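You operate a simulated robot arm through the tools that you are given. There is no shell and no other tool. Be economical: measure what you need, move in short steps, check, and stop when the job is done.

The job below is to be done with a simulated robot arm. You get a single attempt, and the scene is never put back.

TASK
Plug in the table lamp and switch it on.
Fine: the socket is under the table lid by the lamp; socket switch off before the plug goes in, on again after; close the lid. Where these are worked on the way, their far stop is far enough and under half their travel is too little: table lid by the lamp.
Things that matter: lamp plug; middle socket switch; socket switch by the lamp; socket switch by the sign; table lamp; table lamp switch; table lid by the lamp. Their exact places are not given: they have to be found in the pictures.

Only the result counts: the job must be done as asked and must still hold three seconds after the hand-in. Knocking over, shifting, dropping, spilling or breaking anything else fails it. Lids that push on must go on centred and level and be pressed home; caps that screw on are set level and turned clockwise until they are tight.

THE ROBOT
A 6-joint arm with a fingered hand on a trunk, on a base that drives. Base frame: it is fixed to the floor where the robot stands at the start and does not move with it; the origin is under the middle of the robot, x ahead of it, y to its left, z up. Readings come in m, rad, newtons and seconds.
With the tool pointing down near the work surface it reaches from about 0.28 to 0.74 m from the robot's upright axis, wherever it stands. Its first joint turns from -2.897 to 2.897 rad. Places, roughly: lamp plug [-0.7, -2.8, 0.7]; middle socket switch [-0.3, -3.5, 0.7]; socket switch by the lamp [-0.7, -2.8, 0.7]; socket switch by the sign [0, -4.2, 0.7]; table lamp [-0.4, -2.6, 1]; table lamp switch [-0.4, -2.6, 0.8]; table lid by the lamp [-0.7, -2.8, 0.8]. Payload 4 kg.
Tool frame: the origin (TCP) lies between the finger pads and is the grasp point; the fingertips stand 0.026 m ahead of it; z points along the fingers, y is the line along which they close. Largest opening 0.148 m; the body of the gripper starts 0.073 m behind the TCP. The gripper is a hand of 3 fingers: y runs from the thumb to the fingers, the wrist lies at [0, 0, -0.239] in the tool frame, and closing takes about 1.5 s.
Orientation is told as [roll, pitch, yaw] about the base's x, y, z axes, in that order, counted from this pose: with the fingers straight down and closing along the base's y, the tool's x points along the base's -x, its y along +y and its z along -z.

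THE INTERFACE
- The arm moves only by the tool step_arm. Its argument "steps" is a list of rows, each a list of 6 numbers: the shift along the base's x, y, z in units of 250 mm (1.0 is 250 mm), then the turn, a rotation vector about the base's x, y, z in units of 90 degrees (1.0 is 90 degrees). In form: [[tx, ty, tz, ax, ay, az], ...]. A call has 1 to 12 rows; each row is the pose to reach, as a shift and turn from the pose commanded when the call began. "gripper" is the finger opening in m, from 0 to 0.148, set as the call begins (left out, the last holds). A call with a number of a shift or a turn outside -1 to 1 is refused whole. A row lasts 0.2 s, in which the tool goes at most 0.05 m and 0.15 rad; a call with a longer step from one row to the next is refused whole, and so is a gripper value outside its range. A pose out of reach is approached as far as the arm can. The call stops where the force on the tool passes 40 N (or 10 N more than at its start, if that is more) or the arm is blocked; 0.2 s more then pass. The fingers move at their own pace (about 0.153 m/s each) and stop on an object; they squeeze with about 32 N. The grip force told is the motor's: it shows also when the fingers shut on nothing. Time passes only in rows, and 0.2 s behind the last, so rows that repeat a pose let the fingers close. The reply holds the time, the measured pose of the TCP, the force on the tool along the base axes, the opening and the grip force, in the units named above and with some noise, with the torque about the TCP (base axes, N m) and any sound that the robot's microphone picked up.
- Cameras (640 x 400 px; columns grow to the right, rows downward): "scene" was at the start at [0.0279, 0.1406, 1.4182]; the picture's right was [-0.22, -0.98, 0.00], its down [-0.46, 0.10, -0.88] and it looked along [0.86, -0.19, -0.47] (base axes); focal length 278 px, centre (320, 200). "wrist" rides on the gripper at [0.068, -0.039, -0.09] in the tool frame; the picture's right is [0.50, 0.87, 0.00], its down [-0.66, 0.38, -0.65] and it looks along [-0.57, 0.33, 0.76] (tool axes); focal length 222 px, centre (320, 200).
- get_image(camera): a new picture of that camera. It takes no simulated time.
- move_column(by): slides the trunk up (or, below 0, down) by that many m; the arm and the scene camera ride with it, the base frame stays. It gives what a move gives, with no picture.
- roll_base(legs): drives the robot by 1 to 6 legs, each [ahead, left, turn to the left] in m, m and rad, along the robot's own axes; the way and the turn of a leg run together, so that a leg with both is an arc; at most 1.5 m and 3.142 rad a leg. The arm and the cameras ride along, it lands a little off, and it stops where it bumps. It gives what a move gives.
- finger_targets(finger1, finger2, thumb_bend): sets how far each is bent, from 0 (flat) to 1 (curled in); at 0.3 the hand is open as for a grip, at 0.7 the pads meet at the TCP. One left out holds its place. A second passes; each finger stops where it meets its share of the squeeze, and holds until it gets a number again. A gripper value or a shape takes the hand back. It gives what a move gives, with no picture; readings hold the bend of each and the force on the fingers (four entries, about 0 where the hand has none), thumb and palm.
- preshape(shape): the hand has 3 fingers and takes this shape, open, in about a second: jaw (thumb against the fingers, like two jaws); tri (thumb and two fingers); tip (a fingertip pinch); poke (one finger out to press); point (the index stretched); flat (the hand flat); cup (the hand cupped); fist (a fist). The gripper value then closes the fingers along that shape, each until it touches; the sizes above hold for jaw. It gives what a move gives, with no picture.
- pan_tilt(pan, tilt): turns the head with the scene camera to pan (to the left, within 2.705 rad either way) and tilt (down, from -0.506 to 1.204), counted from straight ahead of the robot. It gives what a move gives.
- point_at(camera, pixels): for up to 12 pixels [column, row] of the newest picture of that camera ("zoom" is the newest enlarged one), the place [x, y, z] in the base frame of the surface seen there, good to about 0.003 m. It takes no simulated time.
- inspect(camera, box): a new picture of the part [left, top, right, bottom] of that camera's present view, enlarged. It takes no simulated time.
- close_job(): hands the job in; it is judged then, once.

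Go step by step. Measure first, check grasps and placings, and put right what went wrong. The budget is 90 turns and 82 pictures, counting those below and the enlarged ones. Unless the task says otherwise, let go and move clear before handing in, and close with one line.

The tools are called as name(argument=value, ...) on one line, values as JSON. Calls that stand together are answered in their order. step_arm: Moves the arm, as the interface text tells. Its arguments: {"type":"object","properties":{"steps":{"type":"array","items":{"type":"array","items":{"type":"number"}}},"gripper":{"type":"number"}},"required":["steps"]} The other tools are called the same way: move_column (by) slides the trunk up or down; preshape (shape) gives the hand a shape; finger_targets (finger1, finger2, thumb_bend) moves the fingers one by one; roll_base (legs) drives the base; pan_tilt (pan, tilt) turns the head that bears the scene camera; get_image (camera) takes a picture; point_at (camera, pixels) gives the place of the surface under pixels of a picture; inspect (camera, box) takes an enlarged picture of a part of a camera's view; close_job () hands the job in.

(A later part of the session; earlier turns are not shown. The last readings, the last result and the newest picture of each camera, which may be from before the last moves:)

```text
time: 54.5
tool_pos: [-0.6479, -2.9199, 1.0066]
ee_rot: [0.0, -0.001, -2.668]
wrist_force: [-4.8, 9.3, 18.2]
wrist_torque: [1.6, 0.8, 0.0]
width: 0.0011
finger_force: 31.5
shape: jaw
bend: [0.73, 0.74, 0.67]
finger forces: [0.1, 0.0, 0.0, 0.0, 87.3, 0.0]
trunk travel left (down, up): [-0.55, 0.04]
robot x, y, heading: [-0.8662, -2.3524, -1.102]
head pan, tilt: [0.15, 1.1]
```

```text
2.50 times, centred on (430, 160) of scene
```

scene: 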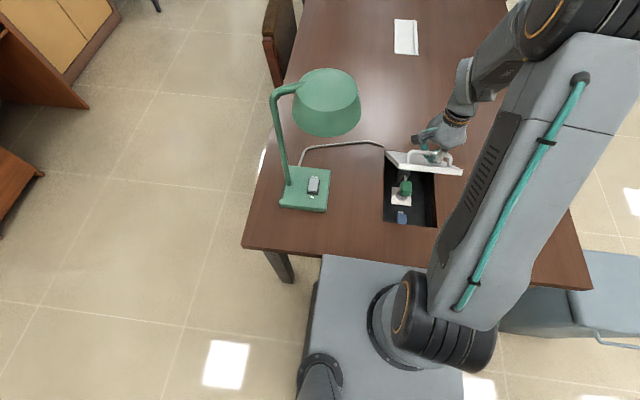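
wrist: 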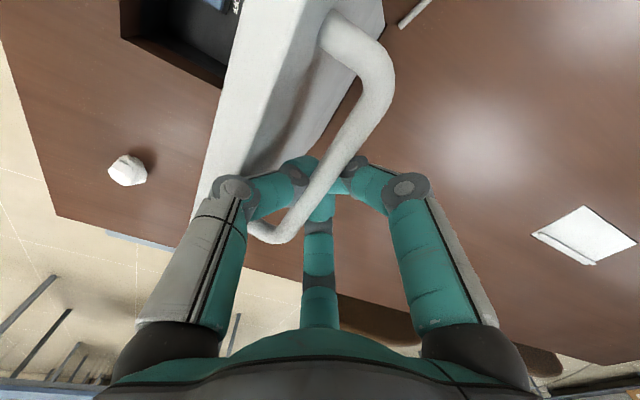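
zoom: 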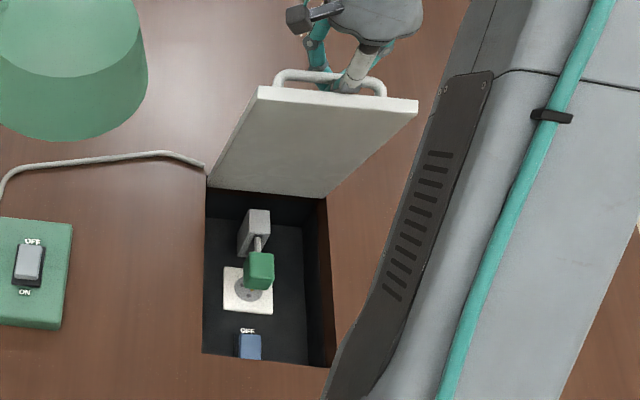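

The thumb now wedges against the lid (87 N on it), so I turn the hand with the lid from here: 12° of tilt first, then on along the arc.

step_arm(steps=[[0, 0, 0, 0.06, 0.03, 0], [0, 0, 0, 0.12, 0.06, 0]])

step_arm(steps=[[0.038, -0.075, 0.008, 0.05, 0.025, 0], [0.076, -0.15, 0.004, 0.1, 0.05, 0]])

get_image(camera="wrist")

get_image(camera="scene")

```text
time: 55.1
tool_pos: [-0.6481, -2.9228, 1.0043]
ee_rot: [-0.212, 0.0, -2.668]
wrist_force: [0.0, 0.7, -1.9]
wrist_torque: [0.0, -0.01, 0.02]
width: 0.0013
finger_force: 32.7
shape: jaw
bend: [0.73, 0.74, 0.72]
finger forces: [0.0, 0.4, 0.0, 0.0, 0.1, 0.0]
trunk travel left (down, up): [-0.55, 0.04]
robot x, y, heading: [-0.8637, -2.3516, -1.106]
head pan, tilt: [0.15, 1.1]
```

```text
time: 55.7
tool_pos: [-0.6282, -2.9604, 1.0059]
ee_rot: [-0.389, 0.003, -2.668]
wrist_force: [1.2, -0.2, -0.3]
wrist_torque: [0.0, -0.03, 0.01]
width: 0.0017
finger_force: 31.9
shape: jaw
bend: [0.73, 0.74, 0.72]
finger forces: [0.0, 0.1, 0.0, 0.1, 0.1, 0.1]
trunk travel left (down, up): [-0.55, 0.04]
robot x, y, heading: [-0.8625, -2.3486, -1.1]
head pan, tilt: [0.15, 1.1]
```

```text
47 pictures are left
```

wrist: 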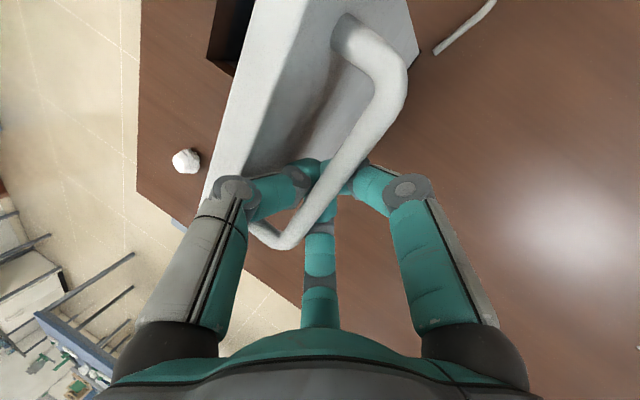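

```text
46 pictures are left
```

scene: 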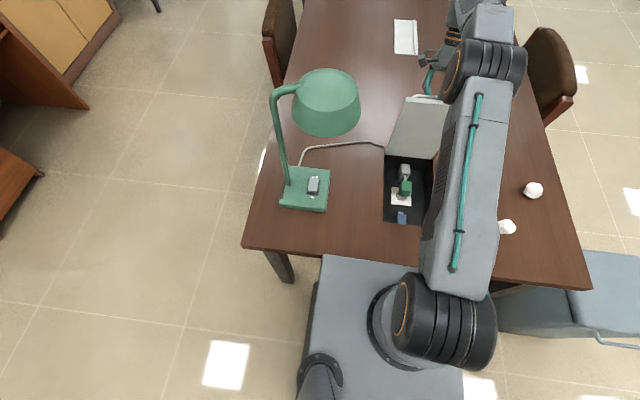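

Almost no force and the lid is past 80°. I go on in the same way.

step_arm(steps=[[0.038, -0.075, -0.006, 0.02, 0.01, 0], [0.076, -0.15, -0.018, 0.04, 0.02, 0]])

inspect(camera="scene", box=[360, 20, 500, 240])

get_image(camera="wrist")

```text
time: 56.3
tool_pos: [-0.6236, -2.9712, 1.0044]
ee_rot: [-0.408, 0.001, -2.667]
wrist_force: [-0.6, 0.2, 0.2]
wrist_torque: [0.02, 0.01, 0.02]
width: 0.0013
finger_force: 31.8
shape: jaw
bend: [0.73, 0.74, 0.68]
finger forces: [0.1, 0.0, 0.1, 0.1, 0.0, 0.0]
out of reach, approached as far as the arm can: row 1, 2
trunk travel left (down, up): [-0.55, 0.04]
robot x, y, heading: [-0.8624, -2.3533, -1.1]
head pan, tilt: [0.15, 1.1]
```

```text
1.82 times, centred on (430, 130) of scene
```

zoom: 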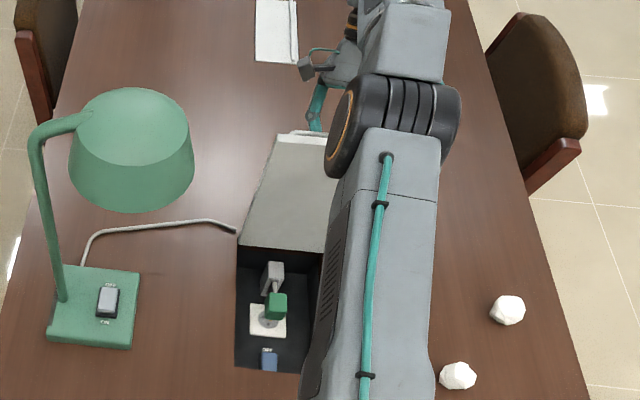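

```text
44 pictures are left
```

wrist: 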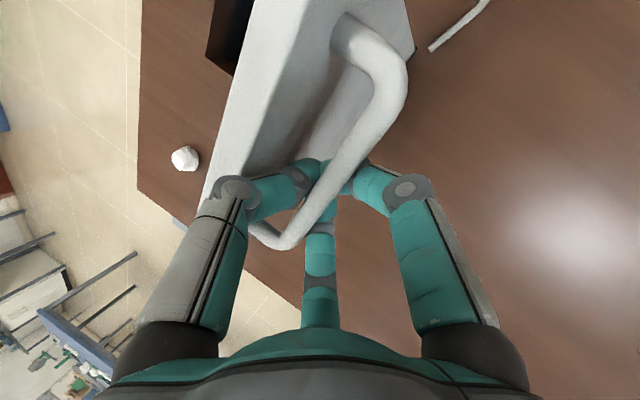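

The arm is at full stretch with the lid just about upright (TCP 2.367 along, upright at about 2.376). I drive the base 0.04 m forward, which carries the handle past upright.

roll_base(legs=[[0.04, 0, 0]])

inspect(camera="scene", box=[360, 20, 500, 240])

```text
time: 57.2
tool_pos: [-0.6041, -3.0055, 1.0033]
ee_rot: [-0.409, 0.002, -2.665]
wrist_force: [-2.2, 6.4, -18.4]
wrist_torque: [0.36, 0.22, -0.03]
width: 0.0007
finger_force: 32.2
shape: jaw
bend: [0.73, 0.74, 0.68]
finger forces: [0.1, 0.1, 0.0, 0.1, 58.5, 0.0]
trunk travel left (down, up): [-0.55, 0.04]
robot x, y, heading: [-0.8471, -2.3884, -1.105]
head pan, tilt: [0.15, 1.1]
```

```text
1.82 times, centred on (430, 130) of scene
```

zoom: 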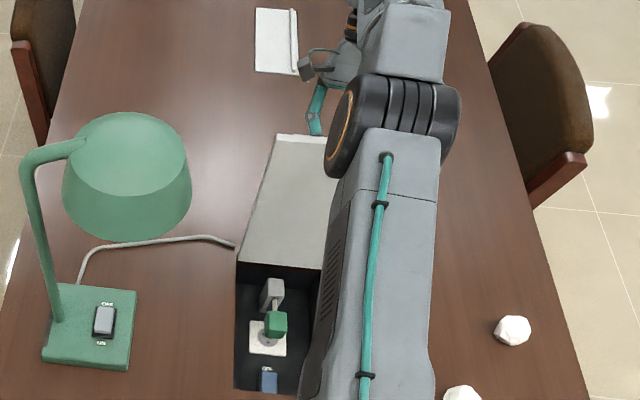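

The handle should be about 7° beyond upright. I measure the lid plane from the newest enlarged view: top edge (300,140) and bottom (280,258).

point_at(camera="zoom", pixels=[[285, 150], [300, 150], [260, 245], [290, 250], [275, 200], [305, 200]])

```text
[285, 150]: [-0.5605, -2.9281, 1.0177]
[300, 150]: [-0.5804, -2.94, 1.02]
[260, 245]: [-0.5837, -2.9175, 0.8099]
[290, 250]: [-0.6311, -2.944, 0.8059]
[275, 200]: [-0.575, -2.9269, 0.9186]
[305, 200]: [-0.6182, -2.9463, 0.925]
```

The lid stands about 5.5° past upright. I lower the hand a few mm to relieve the radial jam, then open only the two far fingers, which lets the lid lean on.

step_arm(steps=[[0, 0, -0.028, 0, 0, 0], [0, 0, -0.028, 0, 0, 0]])

finger_targets(finger1=0.1, finger2=0.1)

get_image(camera="wrist")

inspect(camera="scene", box=[360, 20, 500, 240])

point_at(camera="zoom", pixels=[[285, 150], [300, 150], [260, 245], [290, 250]])

```text
time: 57.8
tool_pos: [-0.6057, -3.0051, 0.9996]
ee_rot: [-0.404, 0.002, -2.669]
wrist_force: [0.9, -1.6, 32.6]
wrist_torque: [1.37, 0.69, 0.01]
width: 0.0008
finger_force: 32.0
shape: jaw
bend: [0.73, 0.74, 0.66]
finger forces: [0.0, 0.1, 0.1, 0.0, 73.9, 0.0]
trunk travel left (down, up): [-0.55, 0.04]
robot x, y, heading: [-0.8485, -2.3904, -1.105]
head pan, tilt: [0.15, 1.1]
```

```text
time: 58.4
tool_pos: [-0.606, -3.0052, 1.0]
ee_rot: [-0.401, 0.004, -2.671]
wrist_force: [-2.7, 3.3, 21.7]
wrist_torque: [1.97, 1.03, 0.01]
width: 0.0919
finger_force: 53.0
shape: fingers
bend: [0.1, 0.1, 0.64]
finger forces: [0.0, 0.0, 0.0, 0.0, 106.0, 0.0]
trunk travel left (down, up): [-0.55, 0.04]
robot x, y, heading: [-0.8472, -2.3893, -1.102]
head pan, tilt: [0.15, 1.1]
stopped: the force on the tool passed its limit at 43 N (the readings are from after the stop); the commanded pose is now the measured one
```

```text
42 pictures are left
```

wrist: 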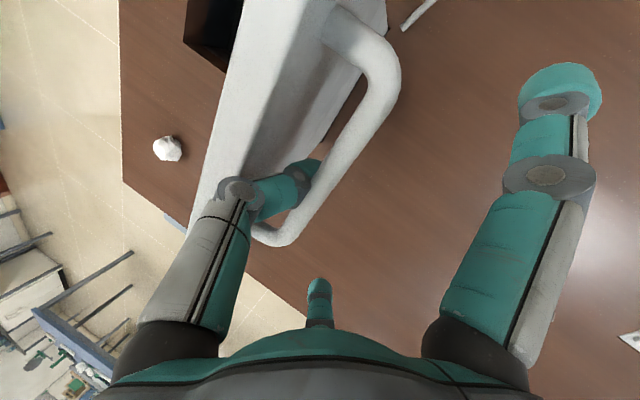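

```text
1.82 times, centred on (430, 130) of scene
```

zoom: 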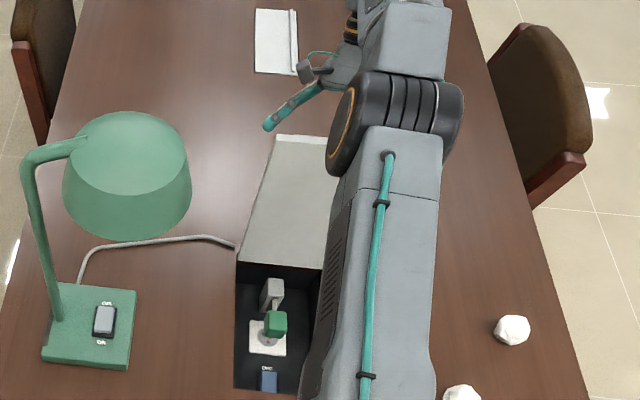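

```text
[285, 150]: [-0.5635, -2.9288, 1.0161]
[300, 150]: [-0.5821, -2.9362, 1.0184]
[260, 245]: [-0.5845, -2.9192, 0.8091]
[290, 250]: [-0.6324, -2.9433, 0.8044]
```

The thumb is wedged between bar and lid (106 N). I ease it while shifting the hand forward and untilting it a little, so the lid is never pushed shut.

finger_targets(thumb_bend=0.6)

step_arm(steps=[[0.02, -0.04, 0, -0.05, -0.025, 0], [0.036, -0.07, 0.0, -0.09, -0.045, 0]])

get_image(camera="wrist")

```text
time: 59.4
tool_pos: [-0.6039, -3.0054, 0.9983]
ee_rot: [-0.405, 0.002, -2.669]
wrist_force: [-0.8, 0.3, -0.4]
wrist_torque: [0.01, 0.03, -0.02]
width: 0.1057
finger_force: 0.0
shape: fingers
bend: [0.1, 0.1, 0.6]
finger forces: [0.0, 0.0, 0.0, 0.0, 0.0, 0.1]
trunk travel left (down, up): [-0.55, 0.04]
robot x, y, heading: [-0.8491, -2.3874, -1.098]
head pan, tilt: [0.15, 1.1]
```

```text
time: 60.0
tool_pos: [-0.5964, -3.0236, 0.9993]
ee_rot: [-0.247, 0.002, -2.669]
wrist_force: [0.8, -0.6, 2.3]
wrist_torque: [0.13, 0.07, 0.02]
width: 0.1062
finger_force: 1.7
shape: fingers
bend: [0.1, 0.1, 0.6]
finger forces: [0.0, 0.1, 0.0, 0.1, 4.0, 0.0]
trunk travel left (down, up): [-0.55, 0.04]
robot x, y, heading: [-0.8487, -2.3858, -1.099]
head pan, tilt: [0.15, 1.1]
```

```text
40 pictures are left
```

wrist: 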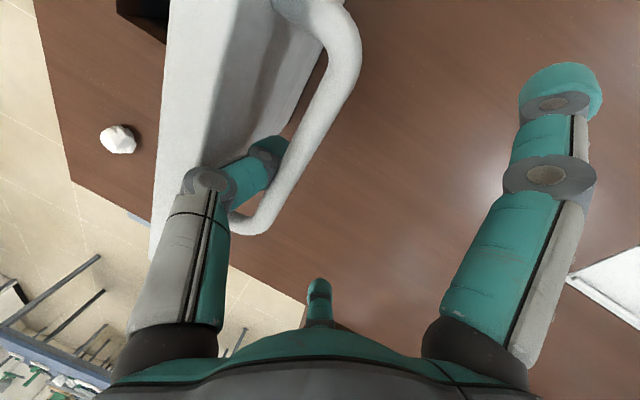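

Contact is now light (4 N on the thumb). I push the bar further forward by 0.03 m while untilting, to bring the lid to its stop.

step_arm(steps=[[0.025, -0.05, 0, -0.03, -0.015, 0], [0.05, -0.1, -0.01, -0.06, -0.03, 0]])

inspect(camera="scene", box=[360, 20, 500, 240])

point_at(camera="zoom", pixels=[[285, 150], [300, 150], [260, 245], [290, 250]])

```text
time: 60.6
tool_pos: [-0.5825, -3.048, 0.9992]
ee_rot: [-0.137, 0.0, -2.668]
wrist_force: [1.5, -1.1, 19.9]
wrist_torque: [1.43, 0.79, -0.06]
width: 0.1133
finger_force: 19.5
shape: fingers
bend: [0.1, 0.1, 0.55]
finger forces: [0.1, 0.1, 0.1, 0.0, 38.4, 0.0]
trunk travel left (down, up): [-0.55, 0.04]
robot x, y, heading: [-0.8456, -2.3872, -1.1]
head pan, tilt: [0.15, 1.1]
```

```text
1.82 times, centred on (430, 130) of scene
```

zoom: 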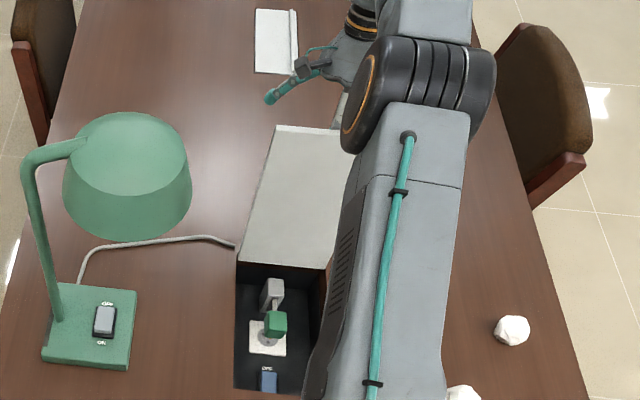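

```text
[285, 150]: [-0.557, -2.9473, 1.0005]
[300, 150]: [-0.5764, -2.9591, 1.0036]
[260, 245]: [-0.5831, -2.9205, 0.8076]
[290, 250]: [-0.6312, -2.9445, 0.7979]
```

The lid is now about 10° past upright and still moving. I ease the thumb once more and push on.

finger_targets(thumb_bend=0.45)

step_arm(steps=[[0.03, -0.06, 0, -0.02, -0.01, 0], [0.06, -0.12, 0.0, -0.04, -0.02, 0], [0.09, -0.18, 0.0, -0.06, -0.03, 0]])

inspect(camera="scene", box=[360, 20, 500, 240])

point_at(camera="zoom", pixels=[[285, 150], [300, 150], [260, 245], [290, 250]])

get_image(camera="wrist")

```text
time: 61.6
tool_pos: [-0.5825, -3.0475, 0.996]
ee_rot: [-0.143, 0.0, -2.668]
wrist_force: [0.5, 0.2, -0.4]
wrist_torque: [0.01, 0.01, -0.01]
width: 0.1256
finger_force: 0.0
shape: fingers
bend: [0.1, 0.1, 0.45]
finger forces: [0.0, 0.0, 0.0, 0.1, 0.3, 0.1]
trunk travel left (down, up): [-0.55, 0.04]
robot x, y, heading: [-0.8488, -2.3874, -1.099]
head pan, tilt: [0.15, 1.1]
```

```text
time: 62.4
tool_pos: [-0.5641, -3.082, 0.9946]
ee_rot: [-0.034, -0.001, -2.669]
wrist_force: [-11.3, 8.2, 3.1]
wrist_torque: [0.18, 0.11, 0.4]
width: 0.1344
finger_force: 6.0
shape: fingers
bend: [0.1, 0.1, 0.41]
finger forces: [0.1, 0.0, 0.0, 0.1, 12.4, 0.1]
out of reach, approached as far as the arm can: row 2, 3
trunk travel left (down, up): [-0.55, 0.04]
robot x, y, heading: [-0.8471, -2.3865, -1.106]
head pan, tilt: [0.15, 1.1]
```

```text
1.82 times, centred on (430, 130) of scene
```

zoom: 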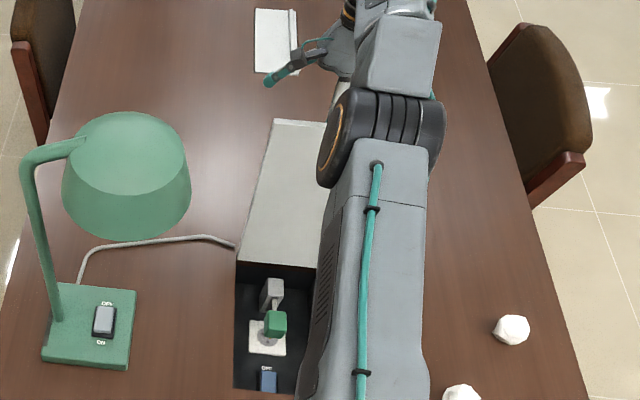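

```text
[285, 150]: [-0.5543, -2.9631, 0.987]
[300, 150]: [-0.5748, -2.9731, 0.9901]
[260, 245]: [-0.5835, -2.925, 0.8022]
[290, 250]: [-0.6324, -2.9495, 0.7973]
```

```text
37 pictures are left
```

wrist: 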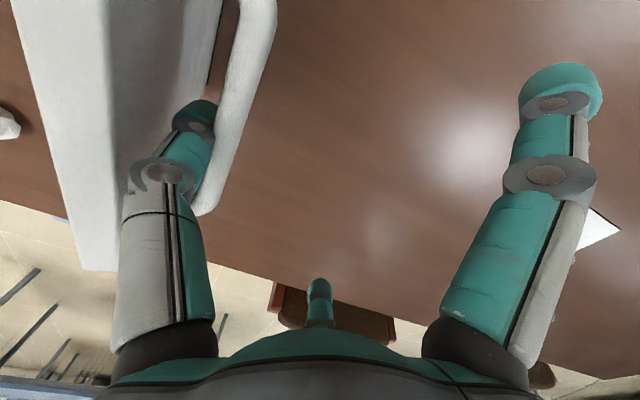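

The lid is about 14° past upright and now pushes back with 12 N — its stop. The thumb is nearly straight, so I withdraw straight up out of the gap.

step_arm(steps=[[-0.01, 0.02, 0.04, 0, 0, 0], [-0.01, 0.02, 0.12, 0, 0, 0], [-0.01, 0.02, 0.24, 0, 0, 0], [-0.01, 0.02, 0.4, 0, 0, 0], [-0.03, 0.06, 0.55, 0, 0, 0]])

get_image(camera="scene")

```text
time: 63.6
tool_pos: [-0.5619, -3.0475, 1.1151]
ee_rot: [-0.038, -0.001, -2.669]
wrist_force: [-1.3, 0.4, 0.9]
wrist_torque: [0.0, 0.0, 0.01]
width: 0.1262
finger_force: 0.0
shape: fingers
bend: [0.1, 0.1, 0.45]
finger forces: [0.1, 0.1, 0.1, 0.1, 0.0, 0.0]
out of reach, approached as far as the arm can: row 3, 4, 5
trunk travel left (down, up): [-0.55, 0.04]
robot x, y, heading: [-0.8505, -2.3847, -1.101]
head pan, tilt: [0.15, 1.1]
```

```text
36 pictures are left
```

scene: 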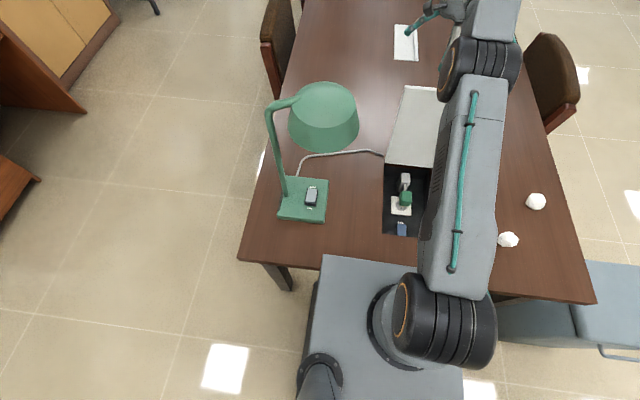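

The lid stays open. I raise and bring the hand back above the open lid towards me, then drive back a little and look into the well.

step_arm(steps=[[-0.02, 0.04, 0.1, 0, 0, 0], [-0.05, 0.1, 0.22, 0, 0, 0], [-0.12, 0.24, 0.3, 0, 0, 0], [-0.2, 0.4, 0.3, 0, 0, 0], [-0.28, 0.56, 0.3, 0, 0, 0], [-0.36, 0.72, 0.3, 0, 0, 0], [-0.42, 0.86, 0.3, 0, 0, 0], [-0.47, 0.95, 0.3, 0, 0, 0]])

roll_base(legs=[[-0.1, 0, 0]])

step_arm(steps=[[-0.16, -0.08, 0, 0, 0, 0], [-0.32, -0.16, 0, 0, 0, 0], [-0.48, -0.24, 0, 0, 0, 0], [-0.6, -0.3, 0, 0, 0, 0]])

pan_tilt(pan=0.0, tilt=1.1)

get_image(camera="scene")

```text
time: 65.4
tool_pos: [-0.6787, -2.8096, 1.1872]
ee_rot: [-0.038, -0.001, -2.668]
wrist_force: [0.4, 0.6, -0.2]
wrist_torque: [0.01, 0.0, 0.02]
width: 0.1259
finger_force: 0.1
shape: fingers
bend: [0.1, 0.1, 0.45]
finger forces: [0.1, 0.1, 0.0, 0.1, 0.0, 0.0]
trunk travel left (down, up): [-0.55, 0.04]
robot x, y, heading: [-0.8515, -2.39, -1.101]
head pan, tilt: [0.15, 1.1]
```

```text
time: 66.5
tool_pos: [-0.7246, -2.7214, 1.1886]
ee_rot: [-0.037, -0.002, -2.667]
wrist_force: [-0.3, -0.7, -0.2]
wrist_torque: [0.0, 0.0, -0.03]
width: 0.1261
finger_force: 0.1
shape: fingers
bend: [0.1, 0.1, 0.45]
finger forces: [0.1, 0.0, 0.1, 0.1, 0.0, 0.1]
trunk travel left (down, up): [-0.55, 0.04]
robot x, y, heading: [-0.8912, -2.3027, -1.105]
head pan, tilt: [0.15, 1.1]
```

```text
time: 67.5
tool_pos: [-0.8744, -2.7961, 1.1871]
ee_rot: [-0.036, -0.002, -2.669]
wrist_force: [0.5, -0.4, 0.5]
wrist_torque: [0.01, 0.0, 0.02]
width: 0.1259
finger_force: 0.1
shape: fingers
bend: [0.1, 0.1, 0.45]
finger forces: [0.0, 0.0, 0.0, 0.0, 0.0, 0.1]
trunk travel left (down, up): [-0.55, 0.04]
robot x, y, heading: [-0.8955, -2.2997, -1.101]
head pan, tilt: [0.15, 1.1]
```

```text
time: 68.2
tool_pos: [-0.8744, -2.7965, 1.1864]
ee_rot: [-0.036, -0.002, -2.669]
wrist_force: [-0.2, -0.2, -1.0]
wrist_torque: [-0.01, 0.05, 0.02]
width: 0.1257
finger_force: 0.0
shape: fingers
bend: [0.1, 0.1, 0.45]
finger forces: [0.0, 0.0, 0.0, 0.0, 0.0, 0.0]
trunk travel left (down, up): [-0.55, 0.04]
robot x, y, heading: [-0.8931, -2.2992, -1.103]
head pan, tilt: [0.0, 1.1]
```

```text
35 pictures are left
```

scene: 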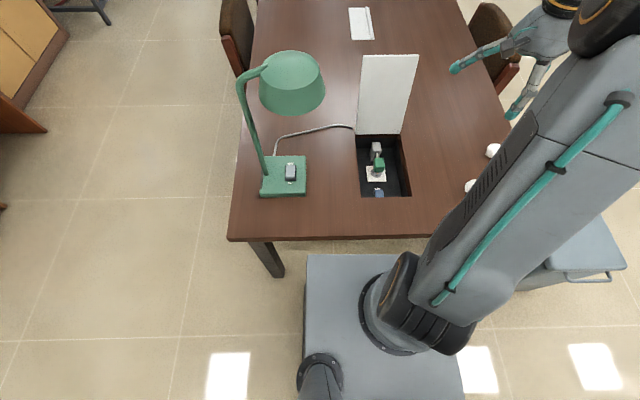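

The lid is wide open and the well is unobstructed. I enlarge it and measure plug, socket, switch.

inspect(camera="scene", box=[345, 125, 425, 205])

```text
5.00 times, centred on (385, 165) of scene
```

zoom: 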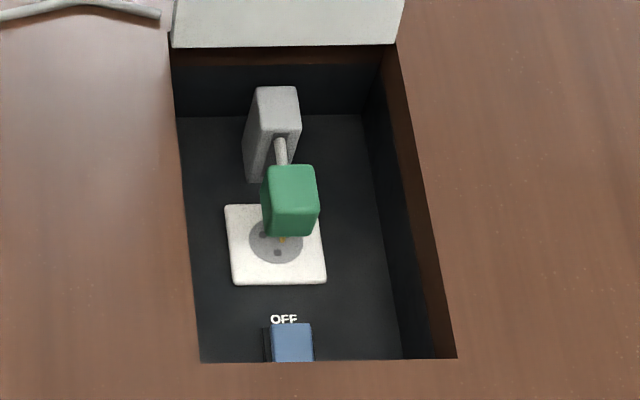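

point_at(camera="zoom", pixels=[[290, 180], [290, 215], [275, 105], [280, 150], [235, 270], [318, 272], [290, 340], [283, 254], [283, 305], [380, 330], [345, 150], [230, 210]])

get_image(camera="wrist")

```text
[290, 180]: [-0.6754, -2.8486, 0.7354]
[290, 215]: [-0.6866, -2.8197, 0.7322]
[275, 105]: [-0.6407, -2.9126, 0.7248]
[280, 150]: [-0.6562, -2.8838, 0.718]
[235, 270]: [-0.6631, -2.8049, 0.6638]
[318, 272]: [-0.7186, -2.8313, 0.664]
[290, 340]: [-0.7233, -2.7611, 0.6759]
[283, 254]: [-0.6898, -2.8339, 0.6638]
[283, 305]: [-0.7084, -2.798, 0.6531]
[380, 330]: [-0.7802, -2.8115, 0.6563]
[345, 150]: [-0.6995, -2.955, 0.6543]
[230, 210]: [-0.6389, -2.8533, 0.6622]
```

```text
33 pictures are left
```

wrist: 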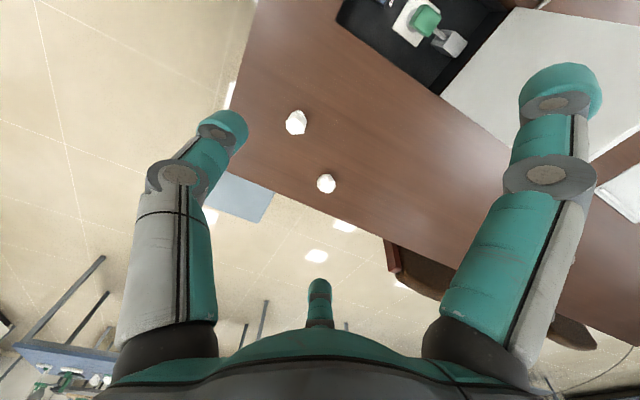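

The plug top is at z 0.734 directly over the socket (plate z 0.664, centre about (-0.679,-2.842)); floor of the well is at 0.654. I look closer to see how the plug is held and which way the switch tilts.

inspect(camera="scene", box=[370, 140, 394, 171])

inspect(camera="wrist", box=[360, 0, 500, 70])

```text
12.90 times, centred on (382, 156) of scene
```

zoom: 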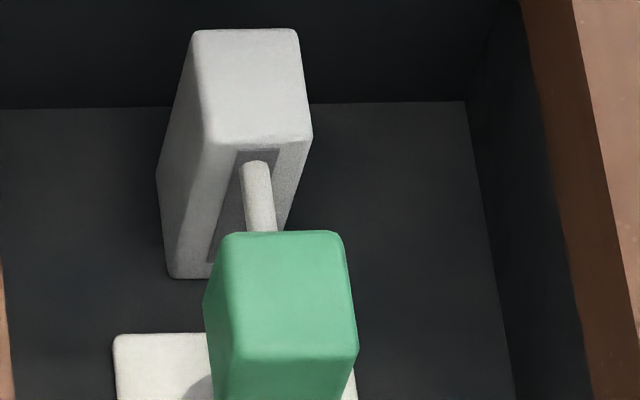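

```text
4.57 times, centred on (430, 35) of wrist
```

zoom: 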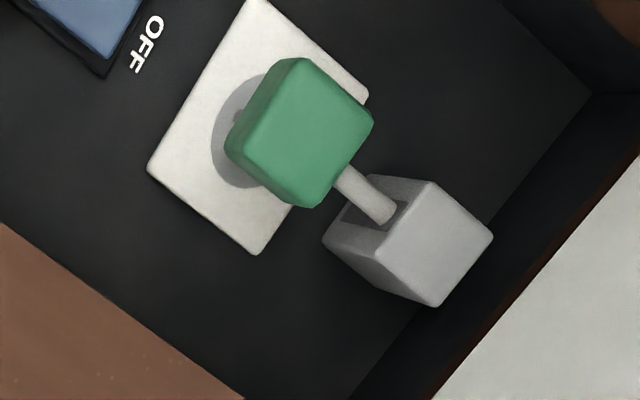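

The plug rides in a vertical slot of the grey post, so it just needs pressing down. Now the state of the blue socket switch: I enlarge it and the lamp's rocker.

inspect(camera="scene", box=[368, 180, 392, 200])

point_at(camera="zoom", pixels=[[300, 140], [300, 160], [300, 185], [300, 210], [300, 230], [270, 175], [260, 200], [300, 105]])

inspect(camera="scene", box=[276, 152, 306, 192])

```text
16.00 times, centred on (380, 190) of scene
```

zoom: 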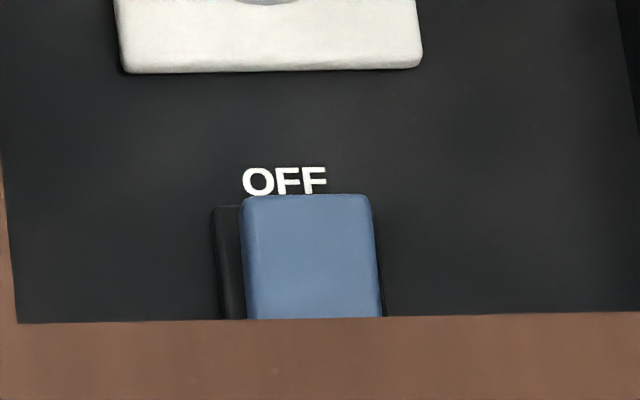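

```text
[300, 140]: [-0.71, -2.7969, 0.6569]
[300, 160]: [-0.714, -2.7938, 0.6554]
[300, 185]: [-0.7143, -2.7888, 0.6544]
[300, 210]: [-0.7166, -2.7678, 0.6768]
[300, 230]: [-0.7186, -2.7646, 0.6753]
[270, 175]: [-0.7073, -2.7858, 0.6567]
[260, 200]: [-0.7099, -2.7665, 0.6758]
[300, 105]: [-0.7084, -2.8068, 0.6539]
```

```text
10.00 times, centred on (291, 172) of scene
```

zoom: 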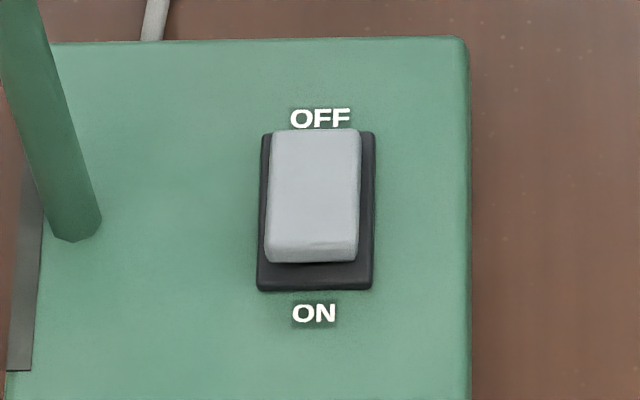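

The switch's tilt is not decisive from here (far end 0.6768, near 0.6753, near part hidden). I shape the hand to poke and bring it over the well, where the wrist camera sees the switch.

preshape(shape="poke")

step_arm(steps=[[0.08, 0.015, -0.12, -0.005, -0.002, 0], [0.16, 0.03, -0.25, -0.01, -0.004, 0], [0.25, 0.045, -0.38, -0.015, -0.006, 0], [0.35, 0.06, -0.5, -0.02, -0.01, 0], [0.44, 0.08, -0.63, -0.02, -0.01, 0], [0.52, 0.1, -0.76, -0.02, -0.01, 0], [0.6, 0.12, -0.88, -0.02, -0.01, 0], [0.616, 0.122, -1.0, -0.02, -0.01, 0]])

get_image(camera="wrist")

get_image(camera="scene")

```text
time: 69.1
tool_pos: [-0.8724, -2.7966, 1.1869]
ee_rot: [-0.037, -0.003, -2.668]
wrist_force: [-0.7, 0.5, -0.7]
wrist_torque: [-0.02, 0.02, 0.0]
width: 0.0
finger_force: 0.1
shape: poke
bend: [1.0, 1.0, 0.4]
finger forces: [0.0, 0.1, 0.0, 0.0, 0.1, 0.0]
trunk travel left (down, up): [-0.55, 0.04]
robot x, y, heading: [-0.8922, -2.2969, -1.098]
head pan, tilt: [0.0, 1.1]
```

```text
time: 70.9
tool_pos: [-0.7202, -2.7671, 0.9382]
ee_rot: [-0.001, -0.002, -2.669]
wrist_force: [-0.2, -0.4, 0.1]
wrist_torque: [0.03, 0.01, 0.0]
width: 0.0
finger_force: 0.0
shape: poke
bend: [1.0, 1.0, 0.4]
finger forces: [0.0, 0.0, 0.0, 0.0, 0.0, 0.0]
trunk travel left (down, up): [-0.55, 0.04]
robot x, y, heading: [-0.8929, -2.3005, -1.099]
head pan, tilt: [0.0, 1.1]
```

```text
28 pictures are left
```

wrist: 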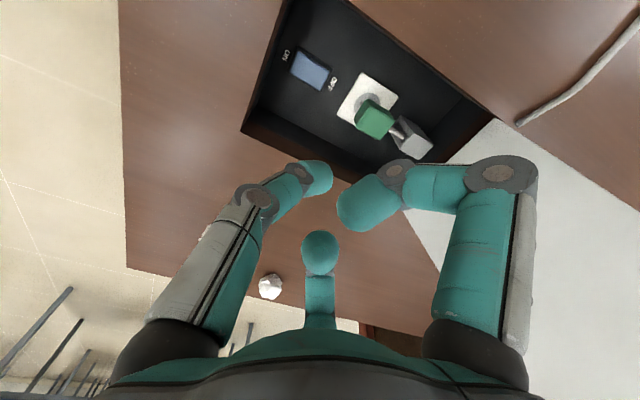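

```text
27 pictures are left
```

scene: 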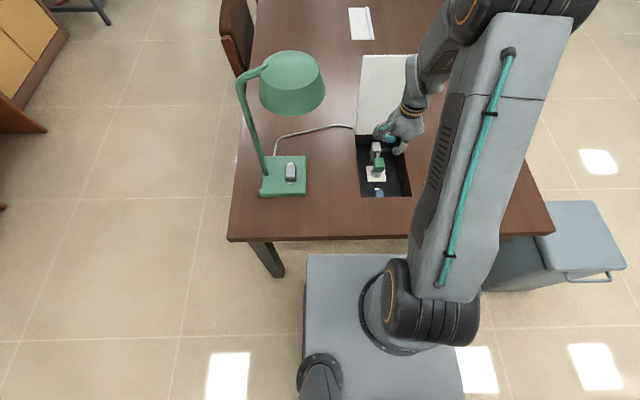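

The switch is visible in the wrist view at (312,70) with both labels. I enlarge and measure both of its ends.

inspect(camera="wrist", box=[270, 40, 350, 100])

point_at(camera="wrist", pixels=[[297, 61], [303, 66], [311, 70], [319, 74], [325, 80], [315, 181], [322, 168], [318, 190]])

```text
6.67 times, centred on (310, 70) of wrist
```

zoom: 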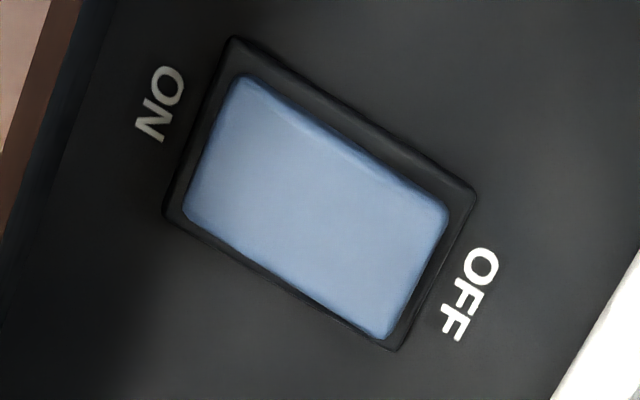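

```text
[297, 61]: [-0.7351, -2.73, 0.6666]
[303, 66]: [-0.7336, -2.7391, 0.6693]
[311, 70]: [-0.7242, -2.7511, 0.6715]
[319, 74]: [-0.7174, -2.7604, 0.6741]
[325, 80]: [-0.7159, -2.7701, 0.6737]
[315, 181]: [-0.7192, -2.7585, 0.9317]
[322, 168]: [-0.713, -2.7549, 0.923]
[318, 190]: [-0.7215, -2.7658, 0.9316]
```

The ON end is low (0.667) and the OFF end raised (0.674), so the socket switch is ON and must go OFF first. The poking thumb tip lies practically on the TCP axis. I measure the exact press point near the OFF end.

point_at(camera="zoom", pixels=[[379, 247], [400, 260], [318, 208], [255, 168], [230, 152]])

```text
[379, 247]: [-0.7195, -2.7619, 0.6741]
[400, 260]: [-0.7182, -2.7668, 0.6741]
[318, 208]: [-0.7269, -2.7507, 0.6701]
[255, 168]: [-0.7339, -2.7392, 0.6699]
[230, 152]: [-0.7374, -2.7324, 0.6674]
```

point_at(camera="wrist", pixels=[[355, 205], [345, 195], [395, 172], [430, 185], [490, 170], [320, 245], [320, 285], [375, 118]])

```text
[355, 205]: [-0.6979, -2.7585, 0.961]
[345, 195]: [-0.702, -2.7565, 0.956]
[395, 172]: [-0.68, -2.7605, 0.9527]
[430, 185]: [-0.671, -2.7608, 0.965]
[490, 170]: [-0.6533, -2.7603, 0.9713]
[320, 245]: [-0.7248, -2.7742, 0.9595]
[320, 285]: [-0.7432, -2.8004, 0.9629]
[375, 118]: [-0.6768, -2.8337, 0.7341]
```

Poke's curled knuckles would be tight in the well, while the closed jaw is slimmer and its tip is known (26 mm ahead of the TCP). I close the jaw, move over the OFF end and go down to just above it.

preshape(shape="jaw")

step_arm(steps=[[0, 0, 0, 0, 0, 0], [0, 0, 0, 0, 0, 0], [0, 0, 0, 0, 0, 0], [0.01, -0.014, 0, 0, 0, 0], [0.022, -0.028, -0.1, 0, 0, 0], [0.022, -0.028, -0.28, 0, 0, 0], [0.022, -0.028, -0.46, 0, 0, 0], [0.022, -0.028, -0.64, 0, 0, 0], [0.022, -0.028, -0.8, 0, 0, 0], [0.022, -0.028, -0.88, 0, 0, 0]], gripper=0.0)

get_image(camera="wrist")

```text
time: 71.8
tool_pos: [-0.7195, -2.7657, 0.9381]
ee_rot: [-0.002, -0.002, -2.669]
wrist_force: [-0.7, 0.6, -0.1]
wrist_torque: [0.0, -0.01, 0.0]
width: 0.1478
finger_force: 0.1
shape: jaw
bend: [0.3, 0.3, 0.3]
finger forces: [0.0, 0.0, 0.0, 0.0, 0.1, 0.1]
trunk travel left (down, up): [-0.55, 0.04]
robot x, y, heading: [-0.8908, -2.2996, -1.102]
head pan, tilt: [0.0, 1.1]
```

```text
time: 74.0
tool_pos: [-0.7132, -2.7738, 0.7175]
ee_rot: [0.0, 0.0, -2.669]
wrist_force: [-0.3, 0.6, 0.0]
wrist_torque: [0.0, 0.03, 0.03]
width: 0.0
finger_force: 32.1
shape: jaw
bend: [0.7, 0.7, 0.7]
finger forces: [0.0, 0.0, 0.1, 0.0, 0.1, 0.0]
trunk travel left (down, up): [-0.55, 0.04]
robot x, y, heading: [-0.8938, -2.2956, -1.103]
head pan, tilt: [0.0, 1.1]
```

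```text
25 pictures are left
```

wrist: 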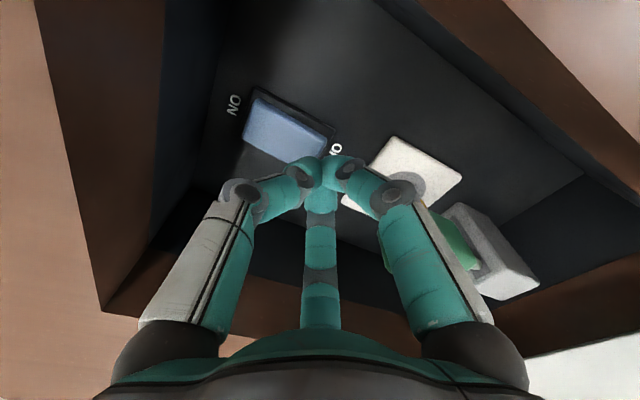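

The tip hovers at the OFF end without contact. I press down in small steps.

step_arm(steps=[[0, 0, -0.03, 0, 0, 0], [0, 0, -0.06, 0, 0, 0], [0, 0, -0.08, 0, 0, 0], [0, 0, -0.1, 0, 0, 0], [0, 0, -0.12, 0, 0, 0]])

inspect(camera="wrist", box=[200, 60, 400, 200])

```text
time: 75.1
tool_pos: [-0.7135, -2.7736, 0.6962]
ee_rot: [0.005, -0.002, -2.671]
wrist_force: [-1.2, 2.8, 26.9]
wrist_torque: [0.11, 0.15, 0.02]
width: 0.0002
finger_force: 32.1
shape: jaw
bend: [0.7, 0.7, 0.7]
finger forces: [0.1, 0.0, 0.0, 0.0, 0.0, 0.0]
trunk travel left (down, up): [-0.55, 0.04]
robot x, y, heading: [-0.8879, -2.2967, -1.103]
head pan, tilt: [0.0, 1.1]
stopped in row 5: the force on the tool passed its limit at 48 N (the readings are from after the stop); the commanded pose is now the measured one
```

```text
2.86 times, centred on (300, 130) of wrist
```

zoom: 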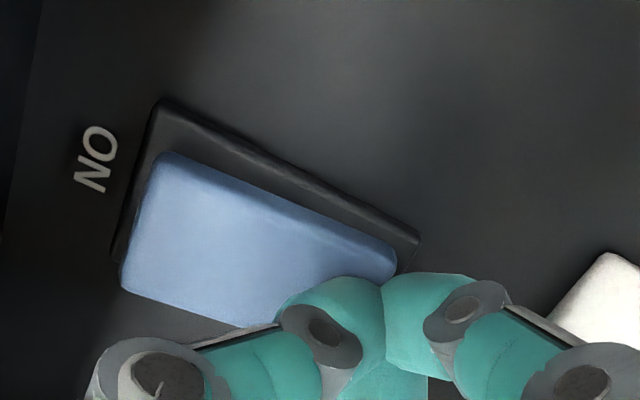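

The press ended hard at 48 N with the ON end now standing up. I rise and verify the rocker's heights.

step_arm(steps=[[0, 0, 0.1, 0, 0, 0], [0, 0, 0.25, 0, 0, 0], [0, 0, 0.4, 0, 0, 0], [0, 0, 0.5, 0, 0, 0]])

inspect(camera="wrist", box=[250, 20, 410, 180])

```text
time: 76.1
tool_pos: [-0.7139, -2.7743, 0.8214]
ee_rot: [0.004, -0.002, -2.67]
wrist_force: [0.1, -0.4, -0.9]
wrist_torque: [-0.01, -0.01, 0.02]
width: 0.0002
finger_force: 31.6
shape: jaw
bend: [0.7, 0.7, 0.7]
finger forces: [0.0, 0.1, 0.0, 0.0, 0.1, 0.0]
trunk travel left (down, up): [-0.55, 0.04]
robot x, y, heading: [-0.8939, -2.2978, -1.108]
head pan, tilt: [0.0, 1.1]
```

```text
2.50 times, centred on (330, 100) of wrist
```

zoom: 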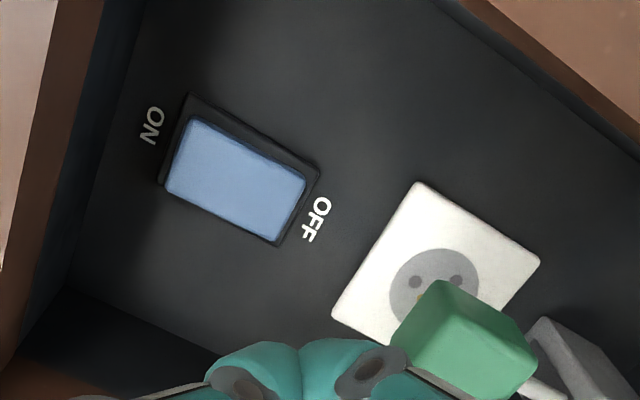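

point_at(camera="zoom", pixels=[[190, 160], [195, 150], [235, 180], [280, 205], [285, 215], [450, 310], [500, 350], [430, 375], [490, 320]])

```text
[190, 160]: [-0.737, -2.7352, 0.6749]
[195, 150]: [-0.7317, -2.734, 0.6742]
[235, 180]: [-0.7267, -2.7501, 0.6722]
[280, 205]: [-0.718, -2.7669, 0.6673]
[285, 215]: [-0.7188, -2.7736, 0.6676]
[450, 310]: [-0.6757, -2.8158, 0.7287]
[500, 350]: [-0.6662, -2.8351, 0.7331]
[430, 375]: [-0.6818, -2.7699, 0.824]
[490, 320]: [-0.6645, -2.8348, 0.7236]
```

The ON end is now high (0.6745) and OFF low (0.667): the socket is switched OFF. I move over the plug top (centre ≈(-0.680,-2.838), z 0.734) and press it straight down.

step_arm(steps=[[0.07, -0.13, 0, 0, 0, 0], [0.136, -0.255, 0, 0, 0, 0], [0.136, -0.255, -0.1, 0, 0, 0], [0.136, -0.255, -0.2, 0, 0, 0], [0.136, -0.255, -0.22, 0, 0, 0], [0.136, -0.255, -0.25, 0, 0, 0], [0.136, -0.255, -0.28, 0, 0, 0], [0.136, -0.255, -0.31, 0, 0, 0], [0.136, -0.255, -0.34, 0, 0, 0], [0.136, -0.255, -0.37, 0, 0, 0]])

get_image(camera="wrist")

```text
time: 78.3
tool_pos: [-0.6788, -2.8387, 0.7285]
ee_rot: [0.005, -0.001, -2.67]
wrist_force: [0.6, 2.2, 19.8]
wrist_torque: [0.01, -0.01, -0.01]
width: 0.0
finger_force: 31.5
shape: jaw
bend: [0.7, 0.7, 0.7]
finger forces: [0.1, 0.0, 0.1, 0.0, 0.1, 0.1]
trunk travel left (down, up): [-0.55, 0.04]
robot x, y, heading: [-0.8959, -2.2973, -1.107]
head pan, tilt: [0.0, 1.1]
```

```text
22 pictures are left
```

wrist: 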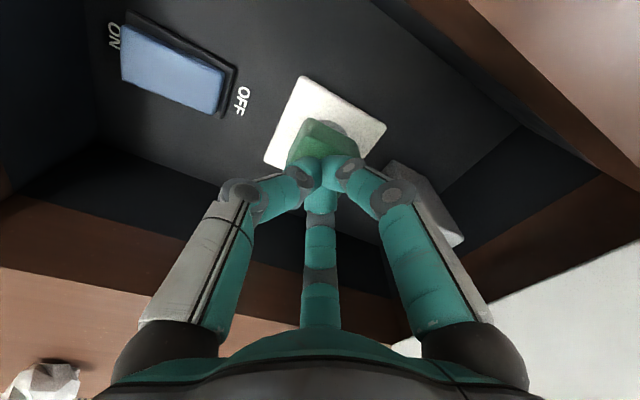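

The plug has gone down about 30 mm against 20 N. I keep pressing until it stops hard.

step_arm(steps=[[0, 0, -0.02, 0, 0, 0], [0, 0, -0.04, 0, 0, 0], [0, 0, -0.06, 0, 0, 0], [0, 0, -0.08, 0, 0, 0], [0, 0, -0.1, 0, 0, 0]])

inspect(camera="wrist", box=[240, 50, 440, 210])

```text
time: 78.7
tool_pos: [-0.6797, -2.8388, 0.7281]
ee_rot: [0.009, -0.003, -2.673]
wrist_force: [-2.6, 7.9, 29.0]
wrist_torque: [0.3, 0.1, 0.01]
width: 0.0
finger_force: 32.2
shape: jaw
bend: [0.7, 0.7, 0.7]
finger forces: [0.0, 0.1, 0.0, 0.0, 0.0, 0.0]
trunk travel left (down, up): [-0.55, 0.04]
robot x, y, heading: [-0.8934, -2.3006, -1.105]
head pan, tilt: [0.0, 1.1]
stopped in row 1: the force on the tool passed its limit at 46 N (the readings are from after the stop); the commanded pose is now the measured one
```

```text
2.50 times, centred on (340, 130) of wrist
```

zoom: 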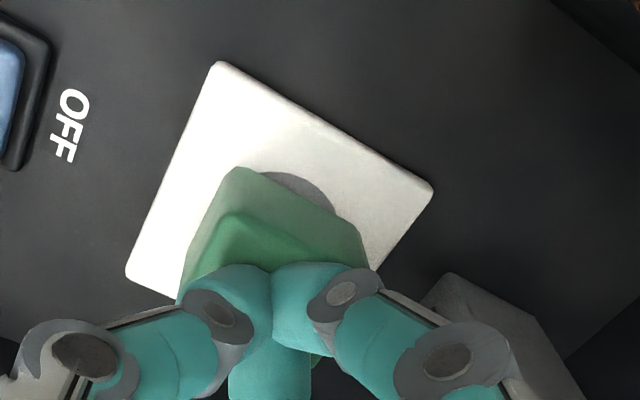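

The plug stops hard with its underside on the socket plate: fully in. Next the switch ON end; to keep the thumb off the near wall I rise and turn the hand 60° while moving over it.

step_arm(steps=[[0, 0, 0.12, 0, 0, 0], [0, 0, 0.3, 0, 0, 0], [0, 0, 0.48, 0, 0, 0.083], [-0.05, 0.09, 0.48, 0, 0, 0.167], [-0.1, 0.18, 0.48, 0, 0, 0.25], [-0.14, 0.26, 0.48, 0, 0, 0.333], [-0.18, 0.34, 0.48, 0, 0, 0.417], [-0.225, 0.426, 0.48, 0, 0, 0.5], [-0.225, 0.426, 0.48, 0, 0, 0.583], [-0.225, 0.426, 0.48, 0, 0, 0.667]])

get_image(camera="wrist")

inspect(camera="scene", box=[340, 120, 430, 205])

```text
time: 80.9
tool_pos: [-0.7342, -2.7344, 0.8461]
ee_rot: [0.008, -0.001, -1.62]
wrist_force: [0.7, 0.2, 0.5]
wrist_torque: [0.03, 0.0, 0.02]
width: 0.0003
finger_force: 32.5
shape: jaw
bend: [0.7, 0.7, 0.7]
finger forces: [0.0, 0.0, 0.0, 0.1, 0.0, 0.0]
trunk travel left (down, up): [-0.55, 0.04]
robot x, y, heading: [-0.8922, -2.2991, -1.103]
head pan, tilt: [0.0, 1.1]
```

```text
20 pictures are left
```

wrist: 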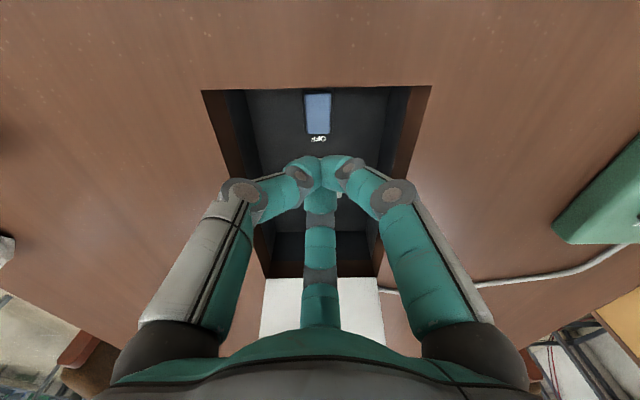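

```text
4.71 times, centred on (385, 162) of scene
```

zoom: 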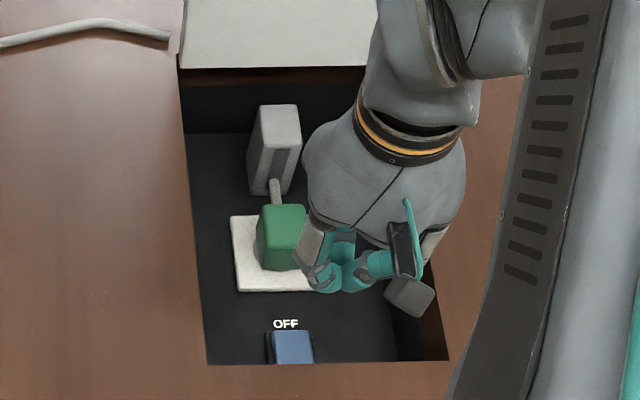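

The plug stands flush on the socket, and the hand is symmetric in the well opening. I descend to the ON end and press.

step_arm(steps=[[-0.007, 0.009, -0.15, 0, 0, 0], [-0.007, 0.009, -0.3, 0, 0, 0], [-0.007, 0.009, -0.45, 0, 0, 0], [-0.007, 0.009, -0.54, 0, 0, 0], [-0.007, 0.009, -0.57, 0, 0, 0], [-0.007, 0.009, -0.59, 0, 0, 0], [-0.007, 0.009, -0.61, 0, 0, 0], [-0.007, 0.009, -0.63, 0, 0, 0], [-0.007, 0.009, -0.65, 0, 0, 0]])

get_image(camera="wrist")

```text
time: 82.5
tool_pos: [-0.7363, -2.7326, 0.6974]
ee_rot: [0.009, -0.006, -1.621]
wrist_force: [-1.5, 6.7, 31.2]
wrist_torque: [0.2, -0.05, 0.0]
width: 0.0
finger_force: 32.3
shape: jaw
bend: [0.7, 0.7, 0.7]
finger forces: [0.0, 0.1, 0.0, 0.0, 0.0, 0.1]
out of reach, approached as far as the arm can: row 4
trunk travel left (down, up): [-0.55, 0.04]
robot x, y, heading: [-0.8948, -2.3009, -1.104]
head pan, tilt: [0.0, 1.1]
stopped in row 8: the force on the tool passed its limit at 51 N (the readings are from after the stop); the commanded pose is now the measured one
```

```text
18 pictures are left
```

wrist: 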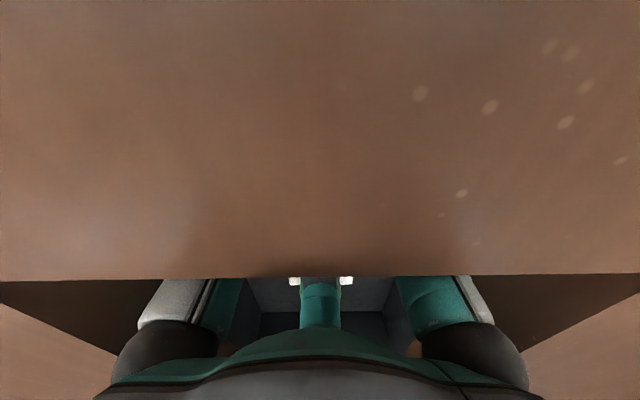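

The press ended hard at the same depth as before. I rise and check the rocker.

step_arm(steps=[[0, 0, 0.12, 0, 0, 0], [0, 0, 0.3, 0, 0, 0], [0, 0, 0.48, 0, 0, 0], [0, 0, 0.66, 0, 0, 0], [0, 0, 0.8, 0, 0, 0]])

inspect(camera="wrist", box=[240, 60, 400, 180])

```text
time: 83.7
tool_pos: [-0.7379, -2.7327, 0.8966]
ee_rot: [0.006, -0.004, -1.623]
wrist_force: [-0.4, -1.1, 0.3]
wrist_torque: [-0.03, 0.02, 0.02]
width: 0.0002
finger_force: 31.8
shape: jaw
bend: [0.7, 0.7, 0.7]
finger forces: [0.0, 0.0, 0.1, 0.1, 0.1, 0.1]
trunk travel left (down, up): [-0.55, 0.04]
robot x, y, heading: [-0.8942, -2.296, -1.099]
head pan, tilt: [0.0, 1.1]
```

```text
3.33 times, centred on (320, 120) of wrist
```

zoom: 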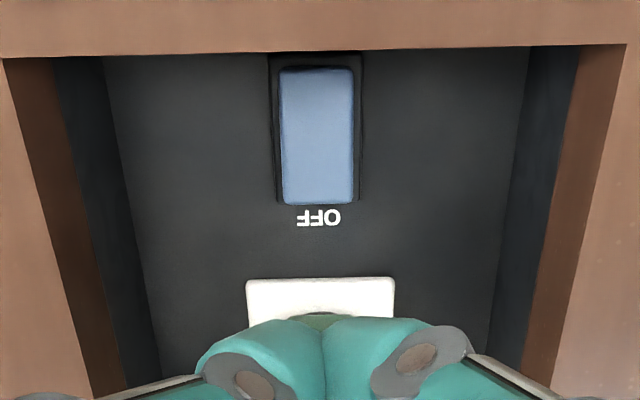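

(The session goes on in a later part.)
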